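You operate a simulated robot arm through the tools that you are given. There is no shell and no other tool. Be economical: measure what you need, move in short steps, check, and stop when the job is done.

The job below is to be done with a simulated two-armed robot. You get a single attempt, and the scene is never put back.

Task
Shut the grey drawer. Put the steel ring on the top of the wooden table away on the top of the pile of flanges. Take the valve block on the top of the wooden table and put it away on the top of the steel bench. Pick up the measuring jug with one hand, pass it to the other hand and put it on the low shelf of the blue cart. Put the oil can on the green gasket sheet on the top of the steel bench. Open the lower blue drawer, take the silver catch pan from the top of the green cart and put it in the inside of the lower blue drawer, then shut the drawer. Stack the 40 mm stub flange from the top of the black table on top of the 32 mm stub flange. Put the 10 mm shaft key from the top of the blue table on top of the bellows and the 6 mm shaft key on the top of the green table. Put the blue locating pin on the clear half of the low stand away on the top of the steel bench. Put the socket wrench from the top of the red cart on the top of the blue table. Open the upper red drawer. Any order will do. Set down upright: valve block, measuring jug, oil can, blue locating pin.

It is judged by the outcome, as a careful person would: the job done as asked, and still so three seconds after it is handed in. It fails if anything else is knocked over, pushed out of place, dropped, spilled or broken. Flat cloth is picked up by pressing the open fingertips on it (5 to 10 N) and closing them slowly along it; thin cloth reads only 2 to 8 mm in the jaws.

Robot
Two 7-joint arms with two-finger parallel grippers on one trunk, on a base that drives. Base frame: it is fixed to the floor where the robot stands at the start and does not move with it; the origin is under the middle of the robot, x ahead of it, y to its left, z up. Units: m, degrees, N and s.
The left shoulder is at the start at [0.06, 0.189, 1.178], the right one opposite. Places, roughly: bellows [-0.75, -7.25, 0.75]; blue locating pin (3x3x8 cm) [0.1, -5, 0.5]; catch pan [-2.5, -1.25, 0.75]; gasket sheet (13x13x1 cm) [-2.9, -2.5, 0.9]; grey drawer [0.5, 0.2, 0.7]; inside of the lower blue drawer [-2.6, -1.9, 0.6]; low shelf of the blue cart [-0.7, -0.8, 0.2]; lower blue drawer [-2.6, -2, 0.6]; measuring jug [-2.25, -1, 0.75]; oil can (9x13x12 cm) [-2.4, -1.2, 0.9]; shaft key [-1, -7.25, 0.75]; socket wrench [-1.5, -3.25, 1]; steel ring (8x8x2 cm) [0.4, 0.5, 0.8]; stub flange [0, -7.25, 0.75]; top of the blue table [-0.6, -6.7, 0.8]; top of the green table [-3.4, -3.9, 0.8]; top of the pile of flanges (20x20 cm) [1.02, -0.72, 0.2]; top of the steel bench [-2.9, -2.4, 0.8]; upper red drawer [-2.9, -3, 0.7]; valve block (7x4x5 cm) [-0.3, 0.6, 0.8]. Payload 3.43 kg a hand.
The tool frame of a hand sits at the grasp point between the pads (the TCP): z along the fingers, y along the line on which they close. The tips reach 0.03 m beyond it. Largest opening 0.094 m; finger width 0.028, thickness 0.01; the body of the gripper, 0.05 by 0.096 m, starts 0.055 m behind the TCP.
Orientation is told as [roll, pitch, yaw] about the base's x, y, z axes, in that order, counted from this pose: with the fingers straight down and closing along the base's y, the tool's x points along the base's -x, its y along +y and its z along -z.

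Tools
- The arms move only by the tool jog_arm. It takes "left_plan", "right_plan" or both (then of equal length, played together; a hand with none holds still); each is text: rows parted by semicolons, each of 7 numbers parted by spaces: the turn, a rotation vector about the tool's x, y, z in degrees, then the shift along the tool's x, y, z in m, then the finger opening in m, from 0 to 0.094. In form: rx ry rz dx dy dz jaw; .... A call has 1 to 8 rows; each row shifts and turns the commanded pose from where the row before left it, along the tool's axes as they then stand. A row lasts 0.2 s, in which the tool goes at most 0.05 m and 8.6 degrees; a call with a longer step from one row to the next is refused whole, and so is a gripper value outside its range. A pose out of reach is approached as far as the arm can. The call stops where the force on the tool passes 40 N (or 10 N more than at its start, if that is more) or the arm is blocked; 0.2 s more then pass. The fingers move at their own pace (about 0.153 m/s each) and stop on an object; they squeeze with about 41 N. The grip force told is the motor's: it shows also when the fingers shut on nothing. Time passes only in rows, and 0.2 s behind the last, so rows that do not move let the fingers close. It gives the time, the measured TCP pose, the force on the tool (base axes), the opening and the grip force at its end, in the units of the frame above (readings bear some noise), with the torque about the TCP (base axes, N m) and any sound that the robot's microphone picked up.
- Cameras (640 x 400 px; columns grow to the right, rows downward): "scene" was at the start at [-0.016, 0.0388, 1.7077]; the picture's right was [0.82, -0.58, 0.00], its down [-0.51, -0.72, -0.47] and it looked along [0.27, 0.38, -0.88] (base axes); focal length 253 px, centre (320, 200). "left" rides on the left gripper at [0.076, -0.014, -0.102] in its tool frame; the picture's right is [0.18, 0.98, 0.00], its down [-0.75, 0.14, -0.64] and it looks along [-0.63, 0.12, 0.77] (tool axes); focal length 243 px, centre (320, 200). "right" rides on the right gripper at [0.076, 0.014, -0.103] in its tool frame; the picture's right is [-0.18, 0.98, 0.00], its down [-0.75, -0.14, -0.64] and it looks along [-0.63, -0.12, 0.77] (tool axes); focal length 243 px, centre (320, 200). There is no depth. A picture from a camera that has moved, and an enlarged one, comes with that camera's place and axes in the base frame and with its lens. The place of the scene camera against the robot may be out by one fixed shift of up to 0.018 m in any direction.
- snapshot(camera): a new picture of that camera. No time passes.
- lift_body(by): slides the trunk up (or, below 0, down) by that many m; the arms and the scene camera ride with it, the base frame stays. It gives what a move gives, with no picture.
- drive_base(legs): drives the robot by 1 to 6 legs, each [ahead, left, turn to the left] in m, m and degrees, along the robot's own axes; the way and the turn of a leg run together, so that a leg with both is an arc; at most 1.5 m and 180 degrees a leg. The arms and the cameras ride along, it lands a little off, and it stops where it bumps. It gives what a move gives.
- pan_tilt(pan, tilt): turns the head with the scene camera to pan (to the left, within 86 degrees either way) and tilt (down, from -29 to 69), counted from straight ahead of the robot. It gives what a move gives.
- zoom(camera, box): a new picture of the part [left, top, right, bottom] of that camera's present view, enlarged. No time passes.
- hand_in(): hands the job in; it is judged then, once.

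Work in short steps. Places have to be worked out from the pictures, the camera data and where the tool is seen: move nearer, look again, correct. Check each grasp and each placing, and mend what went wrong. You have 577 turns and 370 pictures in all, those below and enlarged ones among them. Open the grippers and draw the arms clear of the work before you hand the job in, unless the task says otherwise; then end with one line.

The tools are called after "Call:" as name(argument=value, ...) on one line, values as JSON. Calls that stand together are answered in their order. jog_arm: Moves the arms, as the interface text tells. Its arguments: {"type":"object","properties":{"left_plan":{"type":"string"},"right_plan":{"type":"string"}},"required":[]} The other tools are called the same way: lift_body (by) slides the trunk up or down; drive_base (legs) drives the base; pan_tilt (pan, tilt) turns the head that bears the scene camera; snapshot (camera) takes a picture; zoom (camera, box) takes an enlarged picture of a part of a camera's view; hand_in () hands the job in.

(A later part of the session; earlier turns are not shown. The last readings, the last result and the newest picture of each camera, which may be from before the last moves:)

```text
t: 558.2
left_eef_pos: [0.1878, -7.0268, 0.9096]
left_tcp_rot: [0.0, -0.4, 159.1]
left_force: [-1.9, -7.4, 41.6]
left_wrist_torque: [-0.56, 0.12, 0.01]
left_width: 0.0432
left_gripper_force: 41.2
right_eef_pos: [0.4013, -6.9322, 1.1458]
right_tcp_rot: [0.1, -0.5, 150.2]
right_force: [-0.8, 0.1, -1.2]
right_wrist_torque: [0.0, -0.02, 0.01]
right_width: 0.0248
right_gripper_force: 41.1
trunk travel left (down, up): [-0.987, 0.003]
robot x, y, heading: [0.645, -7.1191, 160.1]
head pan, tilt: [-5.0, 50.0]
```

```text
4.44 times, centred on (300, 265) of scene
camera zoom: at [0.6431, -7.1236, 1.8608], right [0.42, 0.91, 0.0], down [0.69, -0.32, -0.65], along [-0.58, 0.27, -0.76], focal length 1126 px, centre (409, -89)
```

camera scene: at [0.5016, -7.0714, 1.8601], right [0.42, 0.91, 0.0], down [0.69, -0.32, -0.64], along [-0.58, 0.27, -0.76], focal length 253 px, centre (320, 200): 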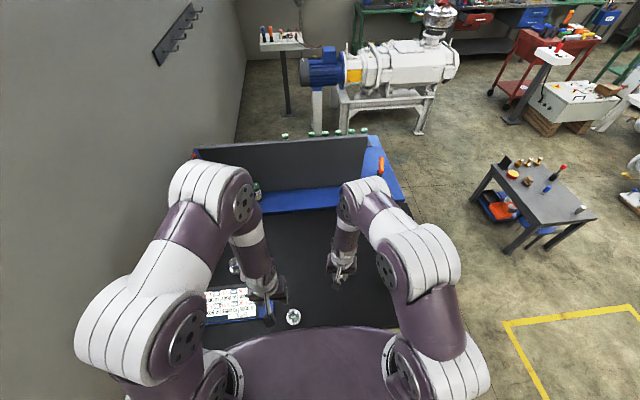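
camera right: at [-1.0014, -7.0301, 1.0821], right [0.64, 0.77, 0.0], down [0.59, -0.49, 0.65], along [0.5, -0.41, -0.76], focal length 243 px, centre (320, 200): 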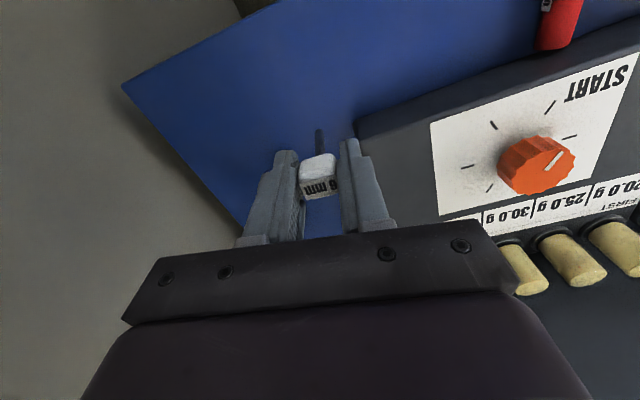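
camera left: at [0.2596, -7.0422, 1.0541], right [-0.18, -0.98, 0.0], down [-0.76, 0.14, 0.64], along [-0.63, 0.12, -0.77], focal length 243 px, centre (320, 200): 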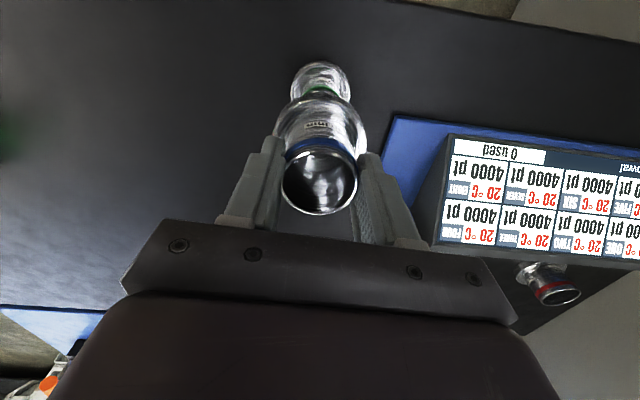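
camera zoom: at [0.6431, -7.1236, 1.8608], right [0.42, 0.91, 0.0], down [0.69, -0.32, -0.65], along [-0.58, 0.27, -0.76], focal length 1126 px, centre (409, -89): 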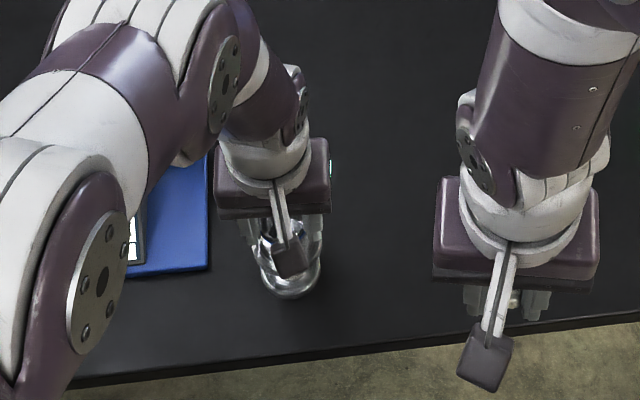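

Contact at the expected height. I relieve the pressure, open, and lift off.

Call:
jog_arm(left_plan="0 0 0 0 0 -0.003 0.03; 0 0 0 0 0 -0.001 0.043; 0 0 0 0 0 0 0.055; 0 0 0 0 0 0 0.065; 0 0 0 0 0 -0.03 0.065; 0 0 0 0 0 -0.04 0.065; 0 0 0 0 0 -0.04 0.065")

Call:
snapshot(camera="left")

Call:
zoom(camera="scene", box=[260, 220, 340, 310])

```text
t: 559.8
left_eef_pos: [0.187, -7.027, 1.0213]
left_tcp_rot: [0.0, 0.1, 159.0]
left_force: [0.0, -0.2, 0.7]
left_wrist_torque: [-0.02, 0.01, -0.01]
left_width: 0.0649
left_gripper_force: 0.1
right_eef_pos: [0.4003, -6.93, 1.1442]
right_tcp_rot: [0.0, -0.5, 150.3]
right_force: [-0.4, -0.4, -0.3]
right_wrist_torque: [0.0, -0.01, -0.02]
right_width: 0.0245
right_gripper_force: 40.9
trunk travel left (down, up): [-0.987, 0.003]
robot x, y, heading: [0.6438, -7.1226, 160.3]
head pan, tilt: [-5.0, 50.0]
```

```text
104 pictures are left
camera left: at [0.2622, -7.0429, 1.1236], right [-0.18, -0.98, 0.0], down [-0.76, 0.14, 0.64], along [-0.63, 0.11, -0.77], focal length 243 px, centre (320, 200)
```

left: 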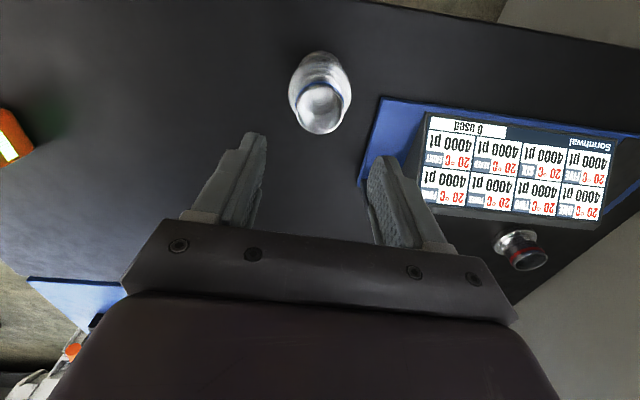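

```text
4.44 times, centred on (300, 265) of scene
camera zoom: at [0.6389, -7.1215, 1.86], right [0.42, 0.91, 0.0], down [0.69, -0.32, -0.64], along [-0.58, 0.27, -0.77], focal length 1126 px, centre (409, -89)
```

zoom: 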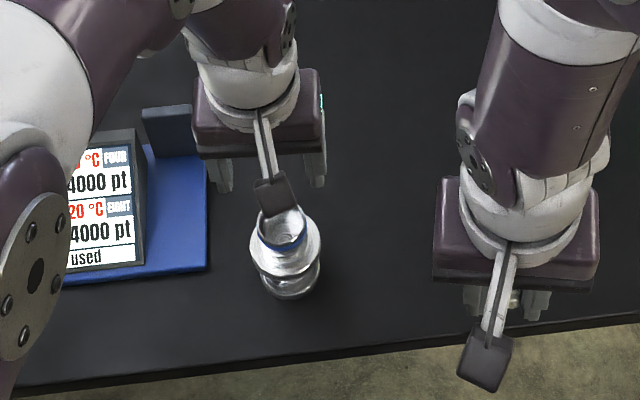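

Stacked neatly. Next, the blue locating pin on the low stand: I back out, turn north, and drive toward the stand.

Call:
drive_base(legs=[[-0.4, 0, 0], [0, 0, -82], [0.9, 0.35, 0]])

Call:
pan_tilt(pan=15, tilt=40)

Call:
snapshot(camera="scene")

```text
t: 570.5
left_eef_pos: [0.8493, -5.8224, 1.0221]
left_tcp_rot: [0.0, 0.0, 79.0]
left_force: [0.5, -0.4, 0.1]
left_wrist_torque: [-0.01, 0.02, 0.02]
left_width: 0.065
left_gripper_force: 0.0
right_eef_pos: [0.9816, -6.0152, 1.1437]
right_tcp_rot: [0.0, -0.4, 70.4]
right_force: [-0.6, -0.9, -1.2]
right_wrist_torque: [-0.04, 0.0, 0.01]
right_width: 0.0246
right_gripper_force: 41.5
trunk travel left (down, up): [-0.987, 0.003]
robot x, y, heading: [0.8386, -6.2927, 80.2]
head pan, tilt: [-5.0, 50.0]
```

```text
t: 571.3
left_eef_pos: [0.8485, -5.8231, 1.0214]
left_tcp_rot: [-0.1, 0.1, 79.0]
left_force: [-0.6, 0.1, -0.3]
left_wrist_torque: [0.01, 0.01, -0.04]
left_width: 0.0649
left_gripper_force: 0.1
right_eef_pos: [0.9822, -6.0156, 1.1429]
right_tcp_rot: [0.0, -0.3, 70.5]
right_force: [-0.3, -0.2, -0.1]
right_wrist_torque: [0.0, -0.01, 0.01]
right_width: 0.0246
right_gripper_force: 40.5
trunk travel left (down, up): [-0.987, 0.003]
robot x, y, heading: [0.8359, -6.2869, 80.0]
head pan, tilt: [15.0, 40.0]
```

```text
102 pictures are left
camera scene: at [0.8274, -6.2783, 1.8742], right [1.0, 0.09, 0.0], down [0.06, -0.64, -0.77], along [-0.07, 0.76, -0.64], focal length 253 px, centre (320, 200)
```

scene: 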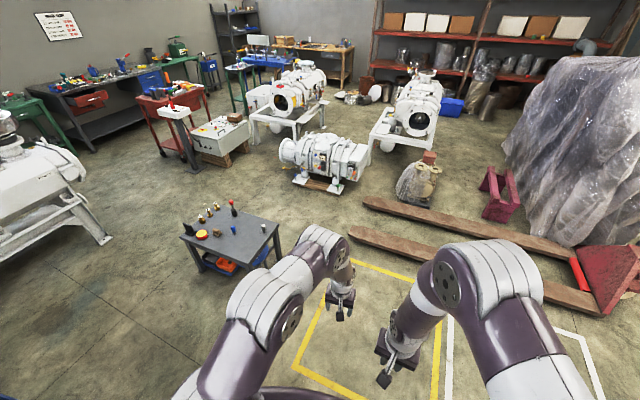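

Call:
zoom(camera="scene", box=[165, 190, 295, 290])

```text
4.00 times, centred on (230, 240) of scene
camera zoom: at [0.8274, -6.2783, 1.8742], right [1.0, 0.09, 0.0], down [0.06, -0.64, -0.77], along [-0.07, 0.76, -0.64], focal length 1013 px, centre (680, 40)
```

zoom: 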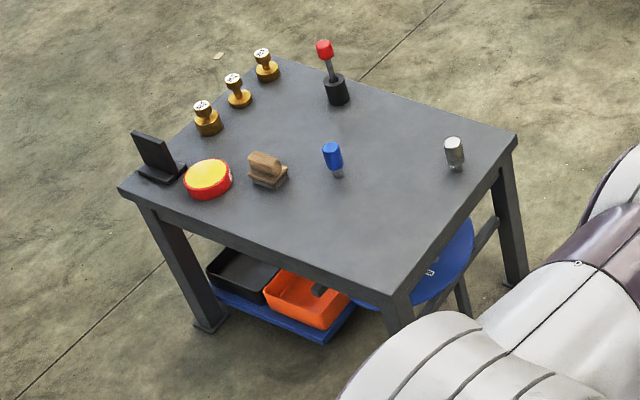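

The stand and blue pin (≈(0.068,-5.069), z≈0.5) are clear. I drive to its south side facing north.

Call:
drive_base(legs=[[0, 0, -6], [0, 0.9, 0], [0.3, 0, 0]])

Call:
lift_body(by=-0.3)

Call:
snapshot(camera="left")

Call:
pan_tilt(pan=10, tilt=55)

Call:
snapshot(camera="scene")

```text
t: 575.7
left_eef_pos: [0.1403, -5.6133, 1.0217]
left_tcp_rot: [-0.2, 0.0, 76.2]
left_force: [0.3, -0.1, -0.5]
left_wrist_torque: [-0.06, -0.06, -0.03]
left_width: 0.0649
left_gripper_force: 0.1
right_eef_pos: [0.2642, -5.8128, 1.1444]
right_tcp_rot: [-0.3, -0.3, 67.7]
right_force: [-0.1, -0.7, -0.1]
right_wrist_torque: [0.02, -0.06, 0.01]
right_width: 0.0245
right_gripper_force: 41.2
trunk travel left (down, up): [-0.987, 0.003]
robot x, y, heading: [0.1135, -6.081, 77.4]
head pan, tilt: [15.0, 40.0]
stopped in leg 2: the robot was blocked; the commanded pose is now the measured one
```

```text
t: 578.7
left_eef_pos: [0.1449, -5.6128, 0.7215]
left_tcp_rot: [0.0, 0.2, 76.3]
left_force: [0.0, -0.7, 0.0]
left_wrist_torque: [-0.03, 0.01, -0.01]
left_width: 0.0652
left_gripper_force: 0.1
right_eef_pos: [0.2684, -5.8129, 0.8435]
right_tcp_rot: [0.1, -0.4, 67.6]
right_force: [-0.3, -0.7, 0.2]
right_wrist_torque: [-0.01, -0.01, 0.01]
right_width: 0.0246
right_gripper_force: 41.0
trunk travel left (down, up): [-0.687, 0.303]
robot x, y, heading: [0.1106, -6.0817, 77.4]
head pan, tilt: [15.0, 40.0]
```

```text
100 pictures are left
camera left: at [0.1393, -5.6915, 0.8233], right [-1.0, 0.05, 0.0], down [0.04, 0.77, 0.64], along [0.04, 0.64, -0.77], focal length 243 px, centre (320, 200)
```

left: 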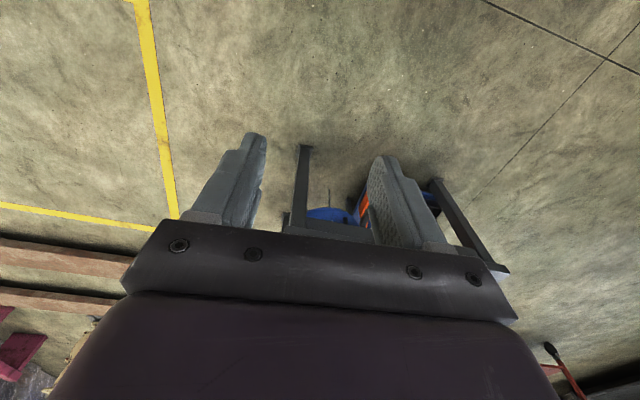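

```text
t: 579.5
left_eef_pos: [0.144, -5.6125, 0.7205]
left_tcp_rot: [0.1, 0.1, 76.2]
left_force: [0.1, 0.3, -0.1]
left_wrist_torque: [-0.01, -0.04, 0.0]
left_width: 0.0649
left_gripper_force: 0.0
right_eef_pos: [0.2683, -5.8122, 0.8443]
right_tcp_rot: [0.0, -0.3, 67.6]
right_force: [0.6, 0.3, -0.3]
right_wrist_torque: [-0.01, -0.01, 0.01]
right_width: 0.0247
right_gripper_force: 40.9
trunk travel left (down, up): [-0.687, 0.303]
robot x, y, heading: [0.1107, -6.0813, 77.3]
head pan, tilt: [10.0, 55.0]
```

```text
99 pictures are left
camera scene: at [0.1078, -6.08, 1.5536], right [1.0, -0.05, 0.0], down [-0.04, -0.82, -0.57], along [0.03, 0.57, -0.82], focal length 253 px, centre (320, 200)
```

scene: 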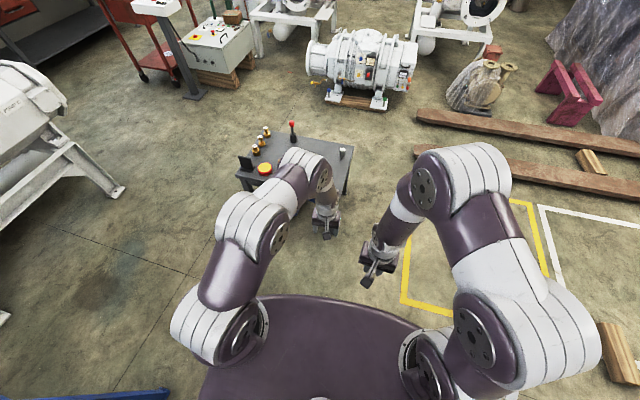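

The base bumped a table leg (at the blue table's corner). I move off it to the right, then forward to the stand; I'll check the tables later.

Call:
drive_base(legs=[[0.03, -0.03, 0], [0.3, 0, -3]])

Call:
snapshot(camera="left")

Call:
zoom(camera="scene", box=[200, 150, 400, 300])

```text
t: 582.0
left_eef_pos: [0.2803, -5.3035, 0.7196]
left_tcp_rot: [0.1, 0.1, 73.0]
left_force: [-0.3, 0.5, 0.2]
left_wrist_torque: [0.01, 0.0, 0.01]
left_width: 0.065
left_gripper_force: 0.0
right_eef_pos: [0.3937, -5.5086, 0.8446]
right_tcp_rot: [0.0, -0.4, 64.3]
right_force: [-0.2, -0.4, 0.2]
right_wrist_torque: [-0.06, -0.03, -0.01]
right_width: 0.0242
right_gripper_force: 41.5
trunk travel left (down, up): [-0.687, 0.303]
robot x, y, heading: [0.2192, -5.7673, 74.1]
head pan, tilt: [10.0, 55.0]
```

```text
98 pictures are left
camera left: at [0.2713, -5.3812, 0.823], right [-0.99, 0.11, 0.0], down [0.09, 0.76, 0.64], along [0.07, 0.64, -0.77], focal length 243 px, centre (320, 200)
```

left: 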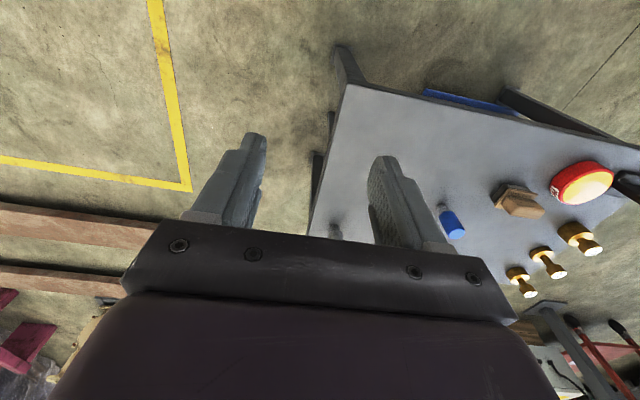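

```text
2.67 times, centred on (300, 225) of scene
camera zoom: at [0.219, -5.7666, 1.5535], right [0.99, -0.1, 0.0], down [-0.08, -0.82, -0.57], along [0.06, 0.57, -0.82], focal length 675 px, centre (373, 133)
```

zoom: 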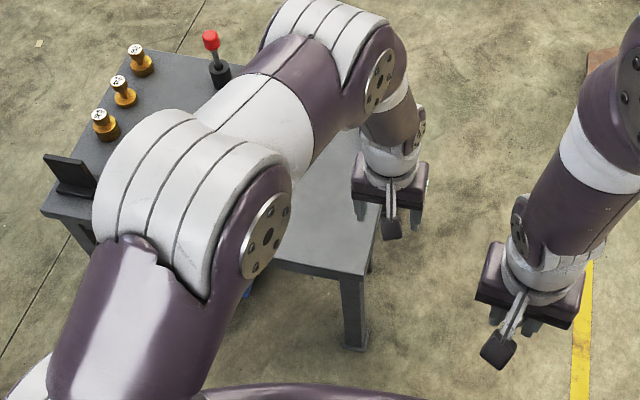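

Call:
drive_base(legs=[[0.06, 0.16, 0]])

Call:
snapshot(camera="left")

```text
t: 583.5
left_eef_pos: [0.1406, -5.2016, 0.7211]
left_tcp_rot: [-0.1, 0.1, 73.2]
left_force: [0.3, -0.7, -0.7]
left_wrist_torque: [-0.01, -0.01, 0.02]
left_width: 0.0649
left_gripper_force: 0.0
right_eef_pos: [0.2537, -5.4073, 0.8449]
right_tcp_rot: [-0.2, -0.3, 64.5]
right_force: [0.7, 0.8, -0.8]
right_wrist_torque: [-0.03, -0.01, -0.01]
right_width: 0.0244
right_gripper_force: 41.3
trunk travel left (down, up): [-0.687, 0.303]
robot x, y, heading: [0.0842, -5.666, 74.0]
head pan, tilt: [10.0, 55.0]
```

```text
96 pictures are left
camera left: at [0.1315, -5.2806, 0.8231], right [-0.99, 0.11, 0.0], down [0.08, 0.76, 0.64], along [0.07, 0.64, -0.77], focal length 243 px, centre (320, 200)
```

left: 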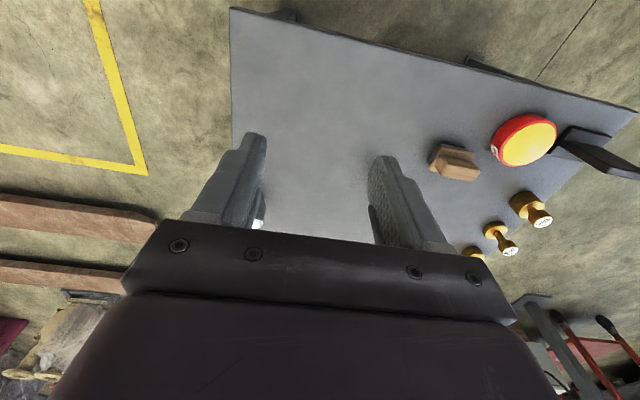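

Call:
jog_arm(left_plan="0 0 0 -0.015 0.03 0 0.065; 0 0 0 -0.015 0.03 0 0.065; 0 0 0 0 0 0 0.065")

Call:
snapshot(camera="left")

```text
t: 584.3
left_eef_pos: [0.0932, -5.1575, 0.7216]
left_tcp_rot: [0.0, 0.1, 73.1]
left_force: [1.0, 0.2, -0.8]
left_wrist_torque: [-0.02, 0.01, 0.02]
left_width: 0.065
left_gripper_force: 0.1
right_eef_pos: [0.254, -5.4094, 0.8435]
right_tcp_rot: [0.0, -0.2, 64.5]
right_force: [-0.6, 0.3, 0.8]
right_wrist_torque: [0.01, -0.01, 0.0]
right_width: 0.0244
right_gripper_force: 40.7
trunk travel left (down, up): [-0.687, 0.303]
robot x, y, heading: [0.0821, -5.6709, 73.9]
head pan, tilt: [10.0, 55.0]
```

```text
95 pictures are left
camera left: at [0.0831, -5.2355, 0.824], right [-0.99, 0.11, 0.0], down [0.08, 0.76, 0.64], along [0.07, 0.64, -0.77], focal length 243 px, centre (320, 200)
```

left: 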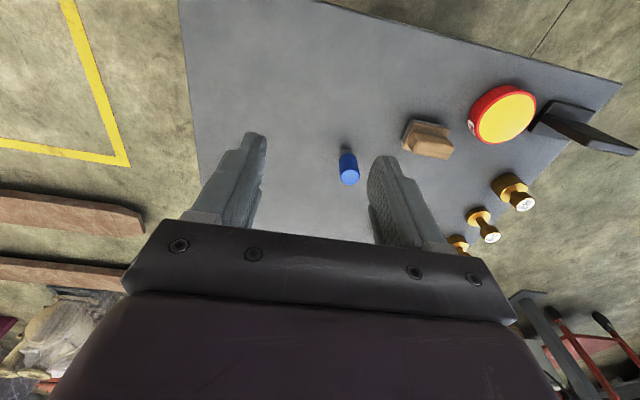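

Pin top at ≈(0.062,-5.008,0.50). I drive 0.12 m closer and move the hand over it, lowering the trunk.

Call:
drive_base(legs=[[0.12, 0.04, 0]])

Call:
lift_body(by=-0.1)

Call:
snapshot(camera="left")

```text
t: 585.6
left_eef_pos: [0.0868, -5.0288, 0.7207]
left_tcp_rot: [0.1, 0.1, 73.1]
left_force: [0.2, 0.6, -0.3]
left_wrist_torque: [-0.04, 0.01, 0.04]
left_width: 0.0651
left_gripper_force: 0.1
right_eef_pos: [0.2479, -5.2819, 0.8441]
right_tcp_rot: [0.0, -0.2, 64.5]
right_force: [0.1, 0.0, -0.2]
right_wrist_torque: [-0.01, 0.0, -0.04]
right_width: 0.0245
right_gripper_force: 41.0
trunk travel left (down, up): [-0.687, 0.303]
robot x, y, heading: [0.075, -5.5408, 74.4]
head pan, tilt: [10.0, 55.0]
```

```text
t: 586.9
left_eef_pos: [0.0853, -5.0301, 0.6223]
left_tcp_rot: [0.1, 0.1, 73.1]
left_force: [0.4, -0.8, 0.4]
left_wrist_torque: [0.02, -0.02, 0.0]
left_width: 0.0648
left_gripper_force: 0.1
right_eef_pos: [0.2486, -5.2811, 0.7447]
right_tcp_rot: [-0.1, -0.3, 64.4]
right_force: [-0.7, -0.4, -0.3]
right_wrist_torque: [0.03, -0.01, 0.0]
right_width: 0.0247
right_gripper_force: 40.6
trunk travel left (down, up): [-0.587, 0.403]
robot x, y, heading: [0.0756, -5.542, 74.5]
head pan, tilt: [10.0, 55.0]
```

```text
94 pictures are left
camera left: at [0.0768, -5.1082, 0.7239], right [-0.99, 0.11, 0.0], down [0.08, 0.76, 0.64], along [0.07, 0.64, -0.77], focal length 243 px, centre (320, 200)
```

left: 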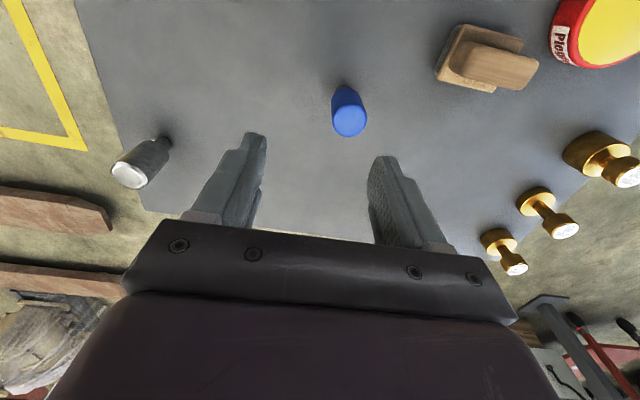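

Pin top ≈(0.061,-5.025,0.517). I shift over it and descend.

Call:
jog_arm(left_plan="0 0 0 0.002 0.0245 0 0.065; 0 0 0 0 0 0.03 0.065; 0 0 0 0 0 0.03 0.065; 0 0 0 0 0 0 0.065")

Call:
snapshot(camera="left")

```text
t: 587.9
left_eef_pos: [0.0617, -5.0238, 0.5622]
left_tcp_rot: [0.0, 0.1, 73.1]
left_force: [0.1, 0.1, 0.4]
left_wrist_torque: [0.03, 0.03, 0.01]
left_width: 0.0648
left_gripper_force: 0.0
right_eef_pos: [0.2486, -5.2811, 0.745]
right_tcp_rot: [-0.1, -0.3, 64.5]
right_force: [-1.6, 0.2, 0.2]
right_wrist_torque: [-0.04, 0.02, -0.02]
right_width: 0.0243
right_gripper_force: 40.9
trunk travel left (down, up): [-0.587, 0.403]
robot x, y, heading: [0.0718, -5.543, 74.3]
head pan, tilt: [10.0, 55.0]
```

```text
93 pictures are left
camera left: at [0.0529, -5.1026, 0.664], right [-0.99, 0.11, 0.0], down [0.08, 0.76, 0.64], along [0.07, 0.64, -0.77], focal length 243 px, centre (320, 200)
```

left: 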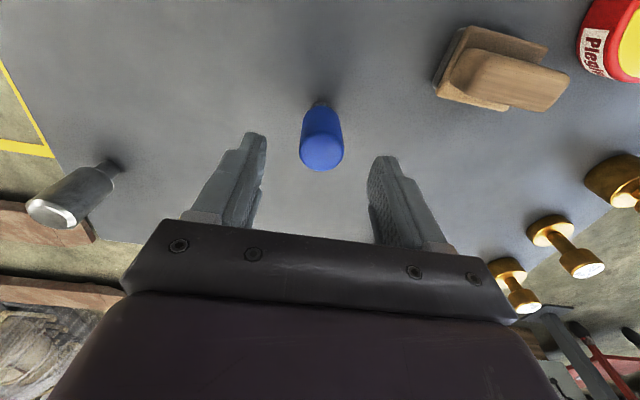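

Call:
jog_arm(left_plan="0 0 0 0 0 0.03 0.065; 0 0 0 0 0 0.025 0.065; 0 0 0 0 0 0 0.015; 0 0 0 0 0 0 0.015; 0 0 0 0 0 0 0.015; 0 0 0 0 0 0 0.015")

Call:
lift_body(by=0.12)

Call:
snapshot(camera="left")

```text
t: 589.3
left_eef_pos: [0.0625, -5.0247, 0.5072]
left_tcp_rot: [0.0, 0.1, 73.1]
left_force: [-0.8, 0.3, 0.7]
left_wrist_torque: [-0.01, 0.05, 0.0]
left_width: 0.0283
left_gripper_force: 40.9
right_eef_pos: [0.2478, -5.2811, 0.745]
right_tcp_rot: [0.0, -0.3, 64.4]
right_force: [-0.4, 0.1, 0.5]
right_wrist_torque: [-0.01, -0.02, -0.01]
right_width: 0.0244
right_gripper_force: 41.5
trunk travel left (down, up): [-0.587, 0.403]
robot x, y, heading: [0.0748, -5.5411, 74.4]
head pan, tilt: [10.0, 55.0]
```

```text
t: 590.8
left_eef_pos: [0.0634, -5.0249, 0.6261]
left_tcp_rot: [0.0, 0.2, 73.1]
left_force: [-0.7, -0.1, -0.9]
left_wrist_torque: [-0.02, 0.02, 0.0]
left_width: 0.0281
left_gripper_force: 41.2
right_eef_pos: [0.2482, -5.2815, 0.8626]
right_tcp_rot: [0.0, -0.2, 64.4]
right_force: [0.6, 1.1, -0.6]
right_wrist_torque: [-0.02, -0.01, 0.02]
right_width: 0.0243
right_gripper_force: 40.7
trunk travel left (down, up): [-0.707, 0.283]
robot x, y, heading: [0.0776, -5.539, 74.4]
head pan, tilt: [10.0, 55.0]
```

```text
92 pictures are left
camera left: at [0.053, -5.1024, 0.7291], right [-0.99, 0.11, 0.0], down [0.08, 0.76, 0.64], along [0.07, 0.64, -0.77], focal length 243 px, centre (320, 200)
```

left: 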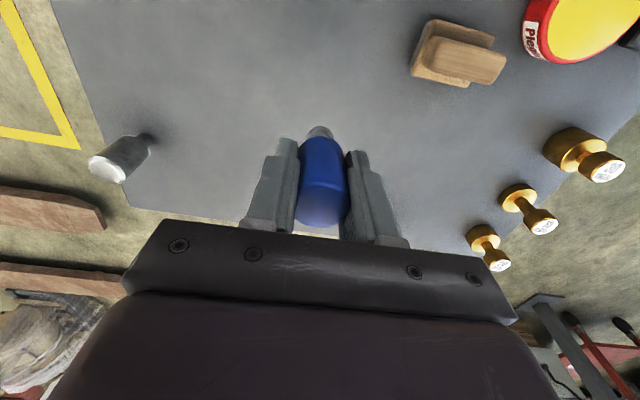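

Pin held. I raise up, back off, turn west, and check the tables I bumped.

Call:
lift_body(by=0.28)

Call:
drive_base(legs=[[-0.2, 0, 0], [0, 0, 90]])

Call:
pan_tilt(pan=65, tilt=35)

Call:
snapshot(camera="scene")

```text
t: 593.6
left_eef_pos: [0.0617, -5.0239, 0.9081]
left_tcp_rot: [0.0, 0.1, 73.2]
left_force: [0.7, -0.4, -0.6]
left_wrist_torque: [-0.02, 0.0, -0.04]
left_width: 0.0281
left_gripper_force: 40.6
right_eef_pos: [0.2483, -5.2819, 1.144]
right_tcp_rot: [0.1, -0.3, 64.4]
right_force: [-0.5, 0.1, 0.4]
right_wrist_torque: [-0.04, 0.02, 0.02]
right_width: 0.0241
right_gripper_force: 41.0
trunk travel left (down, up): [-0.987, 0.003]
robot x, y, heading: [0.078, -5.5421, 74.3]
head pan, tilt: [10.0, 55.0]
```

```text
t: 599.0
left_eef_pos: [-0.4945, -5.7448, 0.9083]
left_tcp_rot: [-0.1, 0.1, 162.9]
left_force: [0.4, -0.2, -1.1]
left_wrist_torque: [0.0, 0.01, -0.01]
left_width: 0.0281
left_gripper_force: 41.2
right_eef_pos: [-0.2357, -5.5587, 1.143]
right_tcp_rot: [0.1, -0.3, 154.2]
right_force: [0.6, -0.3, -0.5]
right_wrist_torque: [-0.01, 0.01, -0.02]
right_width: 0.0226
right_gripper_force: 41.3
trunk travel left (down, up): [-0.987, 0.003]
robot x, y, heading: [0.0227, -5.73, 163.9]
head pan, tilt: [10.0, 55.0]
```

```text
t: 600.3
left_eef_pos: [-0.4927, -5.7445, 0.9074]
left_tcp_rot: [-0.1, 0.1, 162.9]
left_force: [0.1, 0.0, -0.7]
left_wrist_torque: [0.02, 0.04, 0.01]
left_width: 0.0278
left_gripper_force: 41.1
right_eef_pos: [-0.236, -5.5588, 1.1435]
right_tcp_rot: [0.1, -0.3, 154.2]
right_force: [-0.5, -0.4, -0.1]
right_wrist_torque: [0.0, 0.0, 0.07]
right_width: 0.0224
right_gripper_force: 40.9
trunk travel left (down, up): [-0.987, 0.003]
robot x, y, heading: [0.0243, -5.7329, 164.1]
head pan, tilt: [65.0, 35.0]
```

```text
91 pictures are left
camera scene: at [0.0281, -5.8285, 1.8817], right [-0.75, 0.66, 0.0], down [0.38, 0.43, -0.82], along [-0.54, -0.62, -0.57], focal length 253 px, centre (320, 200)
```

scene: 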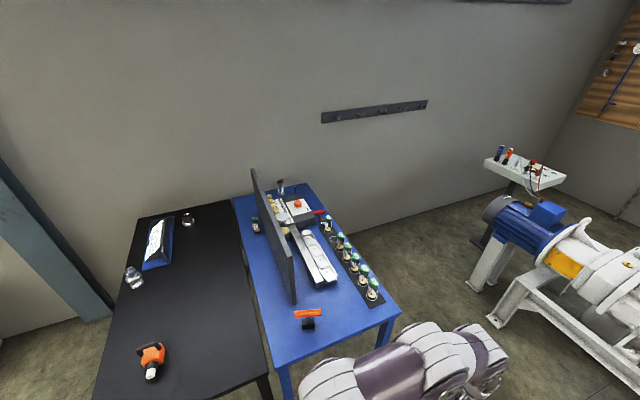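

Call:
zoom(camera="scene", box=[100, 160, 400, 320])

Call:
zoom(camera="scene", box=[110, 250, 170, 300])

Call:
zoom(camera="scene", box=[240, 170, 340, 240])

```text
2.13 times, centred on (250, 240) of scene
camera zoom: at [0.0281, -5.8285, 1.8817], right [-0.75, 0.66, 0.0], down [0.38, 0.43, -0.82], along [-0.54, -0.62, -0.57], focal length 540 px, centre (469, 115)
```

zoom: 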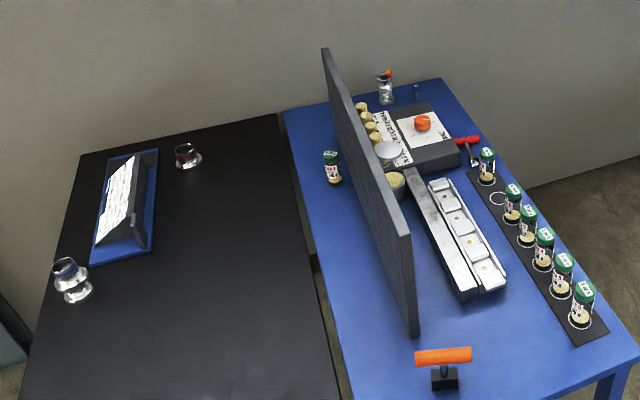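

```text
8.00 times, centred on (140, 275) of scene
camera zoom: at [0.0281, -5.8285, 1.8817], right [-0.75, 0.66, 0.0], down [0.38, 0.43, -0.82], along [-0.54, -0.62, -0.57], focal length 2026 px, centre (1760, -400)
```

zoom: 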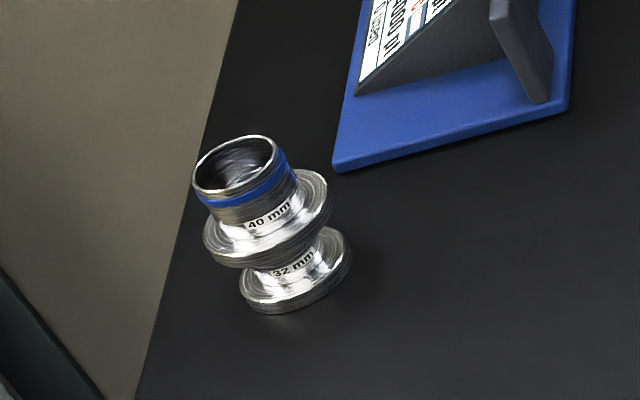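

```text
5.71 times, centred on (290, 205) of scene
camera zoom: at [0.0281, -5.8285, 1.8817], right [-0.75, 0.66, 0.0], down [0.38, 0.43, -0.82], along [-0.54, -0.62, -0.57], focal length 1447 px, centre (491, 171)
```

zoom: 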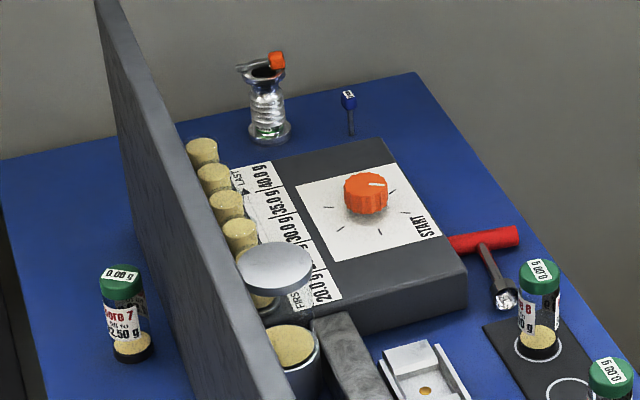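

All stacked items are intact. I drive around the stand to the green table / bench corner.

Call:
drive_base(legs=[[1.2, 0, 0], [0, -1.35, 0], [1.2, 0, 0]])

Call:
pan_tilt(pan=15, tilt=35)

Call:
snapshot(camera="scene")

```text
t: 618.0
left_eef_pos: [-2.3743, -3.8225, 0.9076]
left_tcp_rot: [-0.1, 0.1, 162.9]
left_force: [0.9, -0.1, -0.3]
left_wrist_torque: [0.0, 0.01, -0.02]
left_width: 0.0281
left_gripper_force: 41.2
right_eef_pos: [-2.1181, -3.6356, 1.1448]
right_tcp_rot: [0.0, -0.2, 154.4]
right_force: [-0.1, -0.6, 0.7]
right_wrist_torque: [0.0, -0.02, 0.0]
right_width: 0.0221
right_gripper_force: 41.1
trunk travel left (down, up): [-0.987, 0.003]
robot x, y, heading: [-1.8565, -3.8109, 164.0]
head pan, tilt: [65.0, 35.0]
```

```text
t: 619.2
left_eef_pos: [-2.3754, -3.8215, 0.9069]
left_tcp_rot: [0.0, 0.1, 163.1]
left_force: [-0.1, -0.7, -1.0]
left_wrist_torque: [-0.03, 0.02, 0.0]
left_width: 0.0278
left_gripper_force: 41.2
right_eef_pos: [-2.1163, -3.6366, 1.145]
right_tcp_rot: [0.1, -0.3, 154.4]
right_force: [0.2, 0.3, -0.4]
right_wrist_torque: [-0.02, -0.03, 0.0]
right_width: 0.0222
right_gripper_force: 41.0
trunk travel left (down, up): [-0.987, 0.003]
robot x, y, heading: [-1.86, -3.8079, 164.1]
head pan, tilt: [15.0, 35.0]
```

```text
87 pictures are left
camera scene: at [-1.8826, -3.8367, 1.8818], right [0.01, 1.0, 0.0], down [0.57, -0.01, -0.82], along [-0.82, 0.01, -0.57], focal length 253 px, centre (320, 200)
```

scene: 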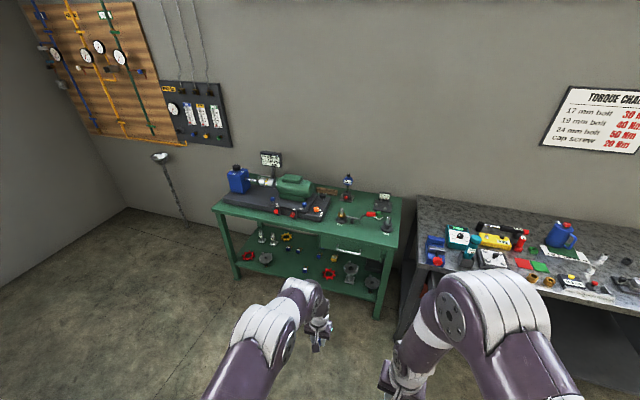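

Call:
zoom(camera="scene", box=[200, 150, 440, 310])

Call:
zoom(camera="scene", box=[400, 190, 640, 320])

```text
2.50 times, centred on (320, 230) of scene
camera zoom: at [-1.8826, -3.8367, 1.8818], right [0.01, 1.0, 0.0], down [0.57, -0.01, -0.82], along [-0.82, 0.01, -0.57], focal length 633 px, centre (320, 125)
```

zoom: 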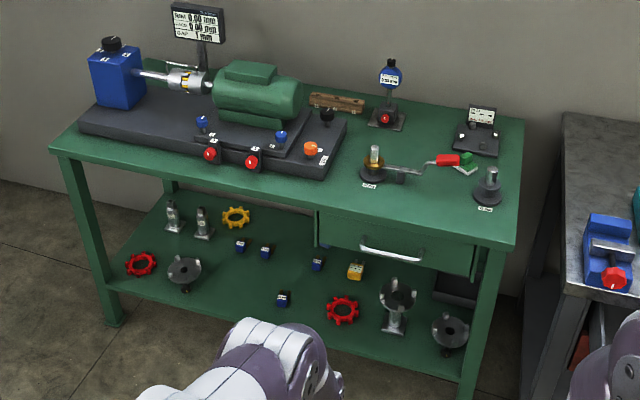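

```text
2.67 times, centred on (520, 255) of scene
camera zoom: at [-1.8826, -3.8367, 1.8818], right [0.01, 1.0, 0.0], down [0.57, -0.01, -0.82], along [-0.82, 0.01, -0.57], focal length 675 px, centre (-213, 53)
```

zoom: 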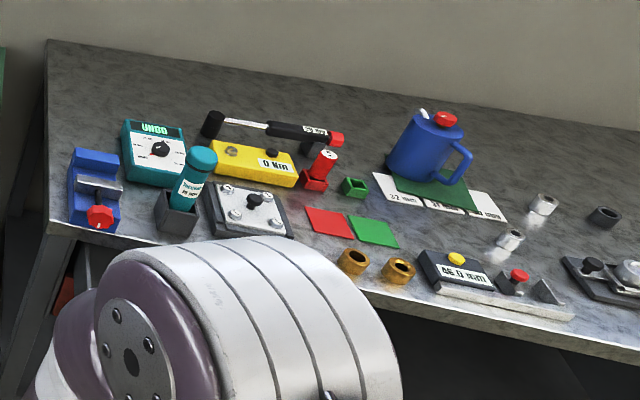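

The oil can still stands on the gasket. For the 6 mm key I choose the free front strip on the green table at ≈(-3.06,-3.575). I raise/retract the left hand (pin) and drive up.

Call:
jog_arm(left_plan="0 0 0 0.03 0 -0.04 0.015; 0 0 0 0.03 0 -0.04 0.015; 0 0 0 0.03 0 -0.04 0.015; 0 0 0 0.03 0 -0.04 0.015; 0 0 0 0.03 0 -0.03 0.015")

Call:
drive_base(legs=[[0.3, 0.27, 0], [0.33, 0, 0]])

Call:
snapshot(camera="right")

Call:
pan_tilt(pan=-10, tilt=50)

Call:
snapshot(camera="scene")

```text
t: 620.4
left_eef_pos: [-2.2308, -3.8652, 1.1]
left_tcp_rot: [-0.1, 0.2, 163.0]
left_force: [-0.3, -1.3, -1.0]
left_wrist_torque: [-0.01, -0.02, 0.01]
left_width: 0.028
left_gripper_force: 41.0
right_eef_pos: [-2.1171, -3.6349, 1.1434]
right_tcp_rot: [0.0, -0.4, 154.4]
right_force: [0.0, -0.1, 0.2]
right_wrist_torque: [0.01, 0.04, 0.01]
right_width: 0.0224
right_gripper_force: 40.6
trunk travel left (down, up): [-0.987, 0.003]
robot x, y, heading: [-1.8597, -3.8059, 163.9]
head pan, tilt: [15.0, 35.0]
```

```text
t: 624.7
left_eef_pos: [-2.9052, -3.9573, 1.1005]
left_tcp_rot: [0.0, 0.0, 163.3]
left_force: [0.2, 0.8, -1.1]
left_wrist_torque: [-0.02, -0.01, -0.01]
left_width: 0.028
left_gripper_force: 40.6
right_eef_pos: [-2.7877, -3.728, 1.1451]
right_tcp_rot: [0.1, -0.3, 154.5]
right_force: [1.0, -0.5, -0.4]
right_wrist_torque: [0.03, 0.0, -0.03]
right_width: 0.0217
right_gripper_force: 41.1
trunk travel left (down, up): [-0.987, 0.003]
robot x, y, heading: [-2.5313, -3.9011, 164.1]
head pan, tilt: [15.0, 35.0]
```

```text
84 pictures are left
camera right: at [-2.7254, -3.7736, 1.2469], right [-0.59, -0.81, 0.0], down [-0.62, 0.45, 0.65], along [-0.52, 0.38, -0.76], focal length 243 px, centre (320, 200)
```

right: 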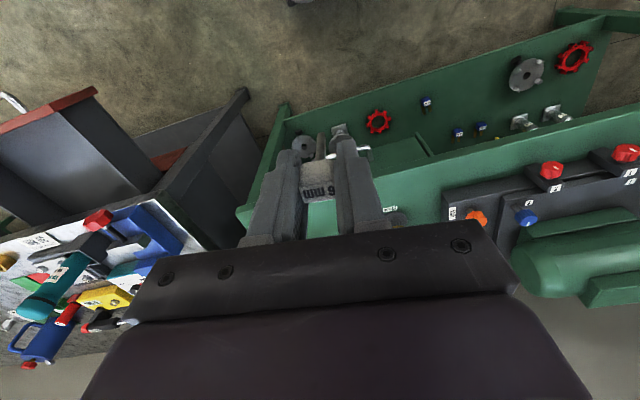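

```text
t: 625.6
left_eef_pos: [-2.9076, -3.9572, 1.0982]
left_tcp_rot: [0.1, 0.1, 163.2]
left_force: [-0.3, -0.4, -1.0]
left_wrist_torque: [0.0, -0.05, -0.02]
left_width: 0.0279
left_gripper_force: 40.8
right_eef_pos: [-2.7901, -3.7265, 1.1425]
right_tcp_rot: [0.1, -0.3, 154.4]
right_force: [0.0, 0.6, -0.8]
right_wrist_torque: [-0.03, 0.02, 0.02]
right_width: 0.0217
right_gripper_force: 41.0
trunk travel left (down, up): [-0.987, 0.003]
robot x, y, heading: [-2.5272, -3.8996, 164.3]
head pan, tilt: [-10.0, 50.0]
```

```text
83 pictures are left
camera scene: at [-2.5377, -3.8956, 1.86], right [0.43, 0.9, 0.0], down [0.69, -0.33, -0.64], along [-0.58, 0.28, -0.77], focal length 253 px, centre (320, 200)
```

scene: 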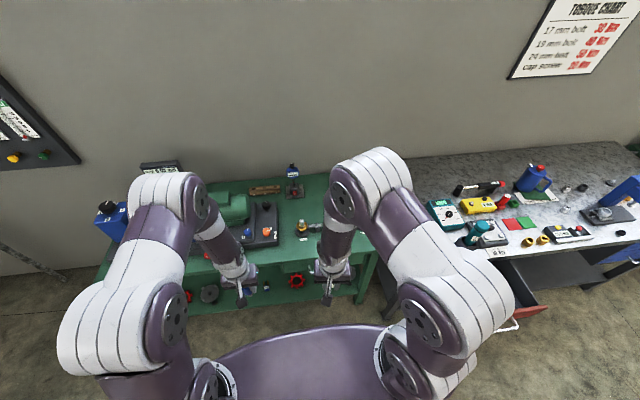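

Call:
drive_base(legs=[[0.08, 0, 0]])

Call:
jog_arm(right_plan="0 0 0 -0.0365 -0.0055 0 0; 0 0 0 -0.0365 -0.0055 0 0; 0 0 0 -0.0365 -0.0055 0 0; 0 0 0 -0.0365 -0.0055 0 0; 0 0 0 -0.0365 -0.0055 0 0; 0 0 0 -0.0365 -0.0055 0 0; 0 0 0 0 0 0 0")

Call:
snapshot(camera="right")

Call:
zoom(camera="scene", box=[180, 160, 420, 310])

```text
t: 626.6
left_eef_pos: [-2.9765, -3.9372, 1.1002]
left_tcp_rot: [0.0, -0.2, 163.3]
left_force: [0.3, 0.2, -0.9]
left_wrist_torque: [-0.01, 0.06, 0.02]
left_width: 0.0281
left_gripper_force: 41.2
right_eef_pos: [-2.861, -3.7079, 1.146]
right_tcp_rot: [0.0, -0.6, 154.6]
right_force: [1.2, 0.1, 1.0]
right_wrist_torque: [0.0, 0.03, 0.02]
right_width: 0.021
right_gripper_force: 40.8
trunk travel left (down, up): [-0.987, 0.003]
robot x, y, heading: [-2.6045, -3.8773, 164.0]
head pan, tilt: [-10.0, 50.0]
```

```text
t: 628.2
left_eef_pos: [-2.9821, -3.9365, 1.098]
left_tcp_rot: [0.0, 0.3, 163.3]
left_force: [0.7, 0.3, -1.1]
left_wrist_torque: [-0.01, 0.0, -0.04]
left_width: 0.0279
left_gripper_force: 41.1
right_eef_pos: [-3.0504, -3.5817, 1.1453]
right_tcp_rot: [0.0, -0.3, 154.5]
right_force: [0.5, 0.4, -0.5]
right_wrist_torque: [-0.03, 0.02, -0.01]
right_width: 0.0209
right_gripper_force: 40.7
trunk travel left (down, up): [-0.987, 0.003]
robot x, y, heading: [-2.6093, -3.8782, 164.1]
head pan, tilt: [-10.0, 50.0]
```

```text
82 pictures are left
camera right: at [-2.9869, -3.6271, 1.2476], right [-0.59, -0.81, 0.0], down [-0.62, 0.45, 0.65], along [-0.52, 0.38, -0.76], focal length 243 px, centre (320, 200)
```

right: 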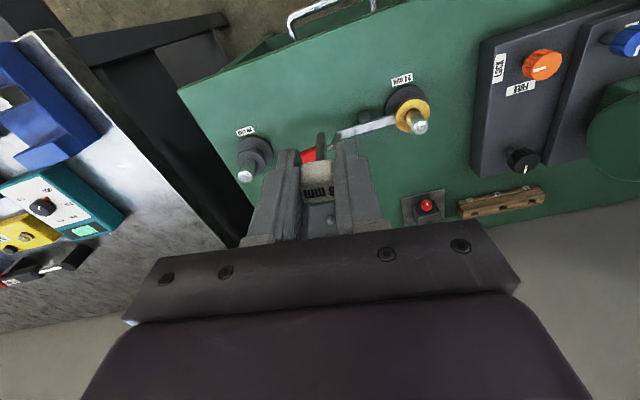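

```text
2.67 times, centred on (300, 235) of scene
camera zoom: at [-2.6129, -3.8745, 1.86], right [0.43, 0.9, 0.0], down [0.69, -0.33, -0.64], along [-0.58, 0.28, -0.77], focal length 675 px, centre (373, 107)
```

zoom: 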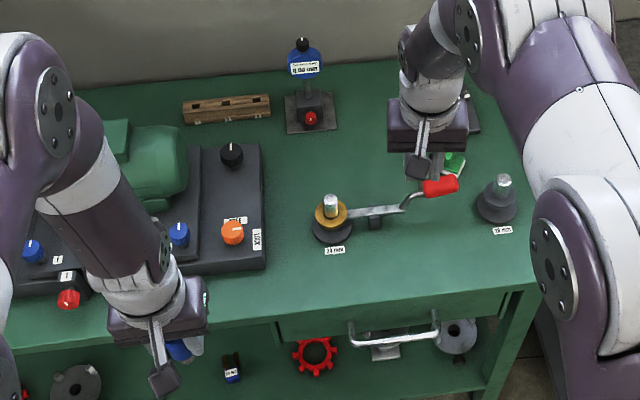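

Free spot on the green table between the two posts, near the front: (-3.06,-3.53). I move the key there and lower.

Call:
jog_arm(right_plan="0 0 0 -0.0155 -0.0212 0 0; 0 0 0 -0.0155 -0.0212 0 0; 0 0 0 0 0 0 0")

Call:
lift_body(by=-0.2)

Call:
snapshot(camera="right")

Call:
zoom(camera="scene", box=[260, 150, 440, 310])

```text
t: 629.0
left_eef_pos: [-2.982, -3.935, 1.099]
left_tcp_rot: [0.0, 0.1, 163.2]
left_force: [0.0, 0.2, -0.5]
left_wrist_torque: [0.03, -0.01, 0.02]
left_width: 0.028
left_gripper_force: 41.1
right_eef_pos: [-3.0587, -3.5301, 1.1466]
right_tcp_rot: [-0.1, -0.4, 154.5]
right_force: [0.0, -0.3, 0.1]
right_wrist_torque: [-0.01, 0.0, 0.01]
right_width: 0.0209
right_gripper_force: 41.3
trunk travel left (down, up): [-0.987, 0.003]
robot x, y, heading: [-2.6077, -3.8761, 164.2]
head pan, tilt: [-10.0, 50.0]
```

```text
t: 631.2
left_eef_pos: [-2.9826, -3.9354, 0.8985]
left_tcp_rot: [0.0, 0.2, 163.2]
left_force: [-0.5, 0.2, -0.1]
left_wrist_torque: [0.0, 0.03, 0.0]
left_width: 0.0276
left_gripper_force: 40.3
right_eef_pos: [-3.0604, -3.5296, 0.9452]
right_tcp_rot: [0.0, -0.4, 154.6]
right_force: [0.1, -0.3, -0.7]
right_wrist_torque: [0.01, -0.02, -0.01]
right_width: 0.0211
right_gripper_force: 41.4
trunk travel left (down, up): [-0.787, 0.203]
robot x, y, heading: [-2.6084, -3.8756, 164.0]
head pan, tilt: [-10.0, 50.0]
```

```text
80 pictures are left
camera right: at [-2.9971, -3.5758, 1.0481], right [-0.59, -0.81, 0.0], down [-0.62, 0.45, 0.65], along [-0.52, 0.38, -0.76], focal length 243 px, centre (320, 200)
```

right: 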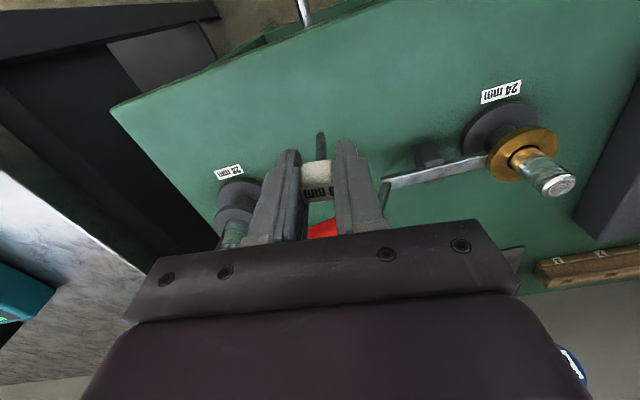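

```text
2.50 times, centred on (350, 230) of scene
camera zoom: at [-2.6129, -3.8742, 1.6601], right [0.43, 0.9, 0.0], down [0.69, -0.33, -0.64], along [-0.58, 0.28, -0.77], focal length 633 px, centre (245, 125)
```

zoom: 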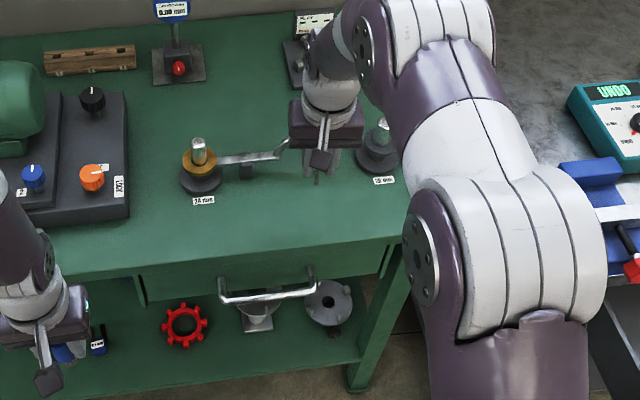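

Call:
lift_body(by=-0.07)

Call:
lift_body(by=-0.012)

Call:
lift_body(by=-0.006)

```text
t: 632.3
left_eef_pos: [-2.9825, -3.9361, 0.8285]
left_tcp_rot: [0.0, 0.2, 163.1]
left_force: [0.3, -1.0, -0.1]
left_wrist_torque: [0.01, -0.02, -0.01]
left_width: 0.0278
left_gripper_force: 41.4
right_eef_pos: [-3.0608, -3.5301, 0.8756]
right_tcp_rot: [0.0, -0.4, 154.5]
right_force: [0.8, 0.8, 0.0]
right_wrist_torque: [0.01, 0.0, -0.02]
right_width: 0.0209
right_gripper_force: 41.0
trunk travel left (down, up): [-0.717, 0.273]
robot x, y, heading: [-2.6064, -3.8803, 164.2]
head pan, tilt: [-10.0, 50.0]
```

```text
t: 632.9
left_eef_pos: [-2.9815, -3.9368, 0.8172]
left_tcp_rot: [0.0, 0.2, 163.2]
left_force: [0.1, 0.5, -0.8]
left_wrist_torque: [0.01, 0.01, 0.02]
left_width: 0.0281
left_gripper_force: 40.9
right_eef_pos: [-3.0598, -3.53, 0.8642]
right_tcp_rot: [0.0, -0.2, 154.4]
right_force: [-0.8, 1.0, -0.6]
right_wrist_torque: [0.0, 0.0, -0.03]
right_width: 0.0209
right_gripper_force: 41.3
trunk travel left (down, up): [-0.705, 0.285]
robot x, y, heading: [-2.6103, -3.8775, 163.9]
head pan, tilt: [-10.0, 50.0]
```

```text
t: 633.4
left_eef_pos: [-2.9817, -3.9363, 0.8122]
left_tcp_rot: [0.0, 0.1, 163.1]
left_force: [-0.9, -0.6, -0.5]
left_wrist_torque: [0.0, -0.01, 0.01]
left_width: 0.028
left_gripper_force: 40.9
right_eef_pos: [-3.0593, -3.5308, 0.859]
right_tcp_rot: [0.0, -0.5, 154.6]
right_force: [1.8, 1.3, 16.1]
right_wrist_torque: [0.02, -0.13, 0.01]
right_width: 0.0211
right_gripper_force: 40.9
trunk travel left (down, up): [-0.699, 0.291]
robot x, y, heading: [-2.6097, -3.8818, 164.1]
head pan, tilt: [-10.0, 50.0]
```

Contact at 0.859. I open gently and raise.

Call:
jog_arm(right_plan="0 0 0 0 0 -0.001 0.021; 0 0 0 0 0 0 0.026; 0 0 0 0 0 0 0.034; 0 0 0 0 0 0 0.04; 0 0 0 0 0 0 0.04")

Call:
lift_body(by=0.15)

Call:
snapshot(camera="right")

```text
t: 634.6
left_eef_pos: [-2.9817, -3.9368, 0.8111]
left_tcp_rot: [0.0, 0.2, 163.2]
left_force: [0.4, 0.4, -0.6]
left_wrist_torque: [0.01, 0.0, -0.01]
left_width: 0.0279
left_gripper_force: 40.8
right_eef_pos: [-3.0588, -3.53, 0.8579]
right_tcp_rot: [0.0, -0.3, 154.6]
right_force: [-0.8, 0.4, -0.2]
right_wrist_torque: [0.02, 0.0, -0.02]
right_width: 0.0399
right_gripper_force: 0.1
trunk travel left (down, up): [-0.699, 0.291]
robot x, y, heading: [-2.6086, -3.8789, 164.2]
head pan, tilt: [-10.0, 50.0]
```

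```text
t: 636.4
left_eef_pos: [-2.9824, -3.9349, 0.9617]
left_tcp_rot: [0.0, 0.2, 163.2]
left_force: [0.7, -0.2, -0.4]
left_wrist_torque: [0.01, 0.02, 0.03]
left_width: 0.0278
left_gripper_force: 40.7
right_eef_pos: [-3.0593, -3.5312, 1.0075]
right_tcp_rot: [0.0, -0.2, 154.6]
right_force: [-1.0, 0.3, 0.4]
right_wrist_torque: [0.04, 0.01, 0.02]
right_width: 0.0399
right_gripper_force: 0.0
trunk travel left (down, up): [-0.849, 0.141]
robot x, y, heading: [-2.6107, -3.8774, 164.1]
head pan, tilt: [-10.0, 50.0]
```

```text
78 pictures are left
camera right: at [-2.9971, -3.5757, 1.111], right [-0.59, -0.81, 0.0], down [-0.62, 0.45, 0.65], along [-0.52, 0.38, -0.76], focal length 243 px, centre (320, 200)
```

right: 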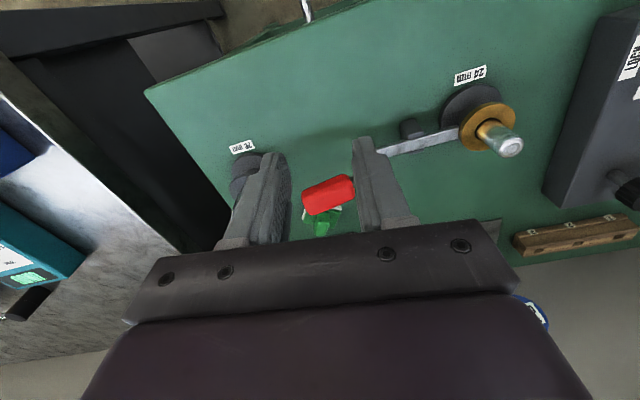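

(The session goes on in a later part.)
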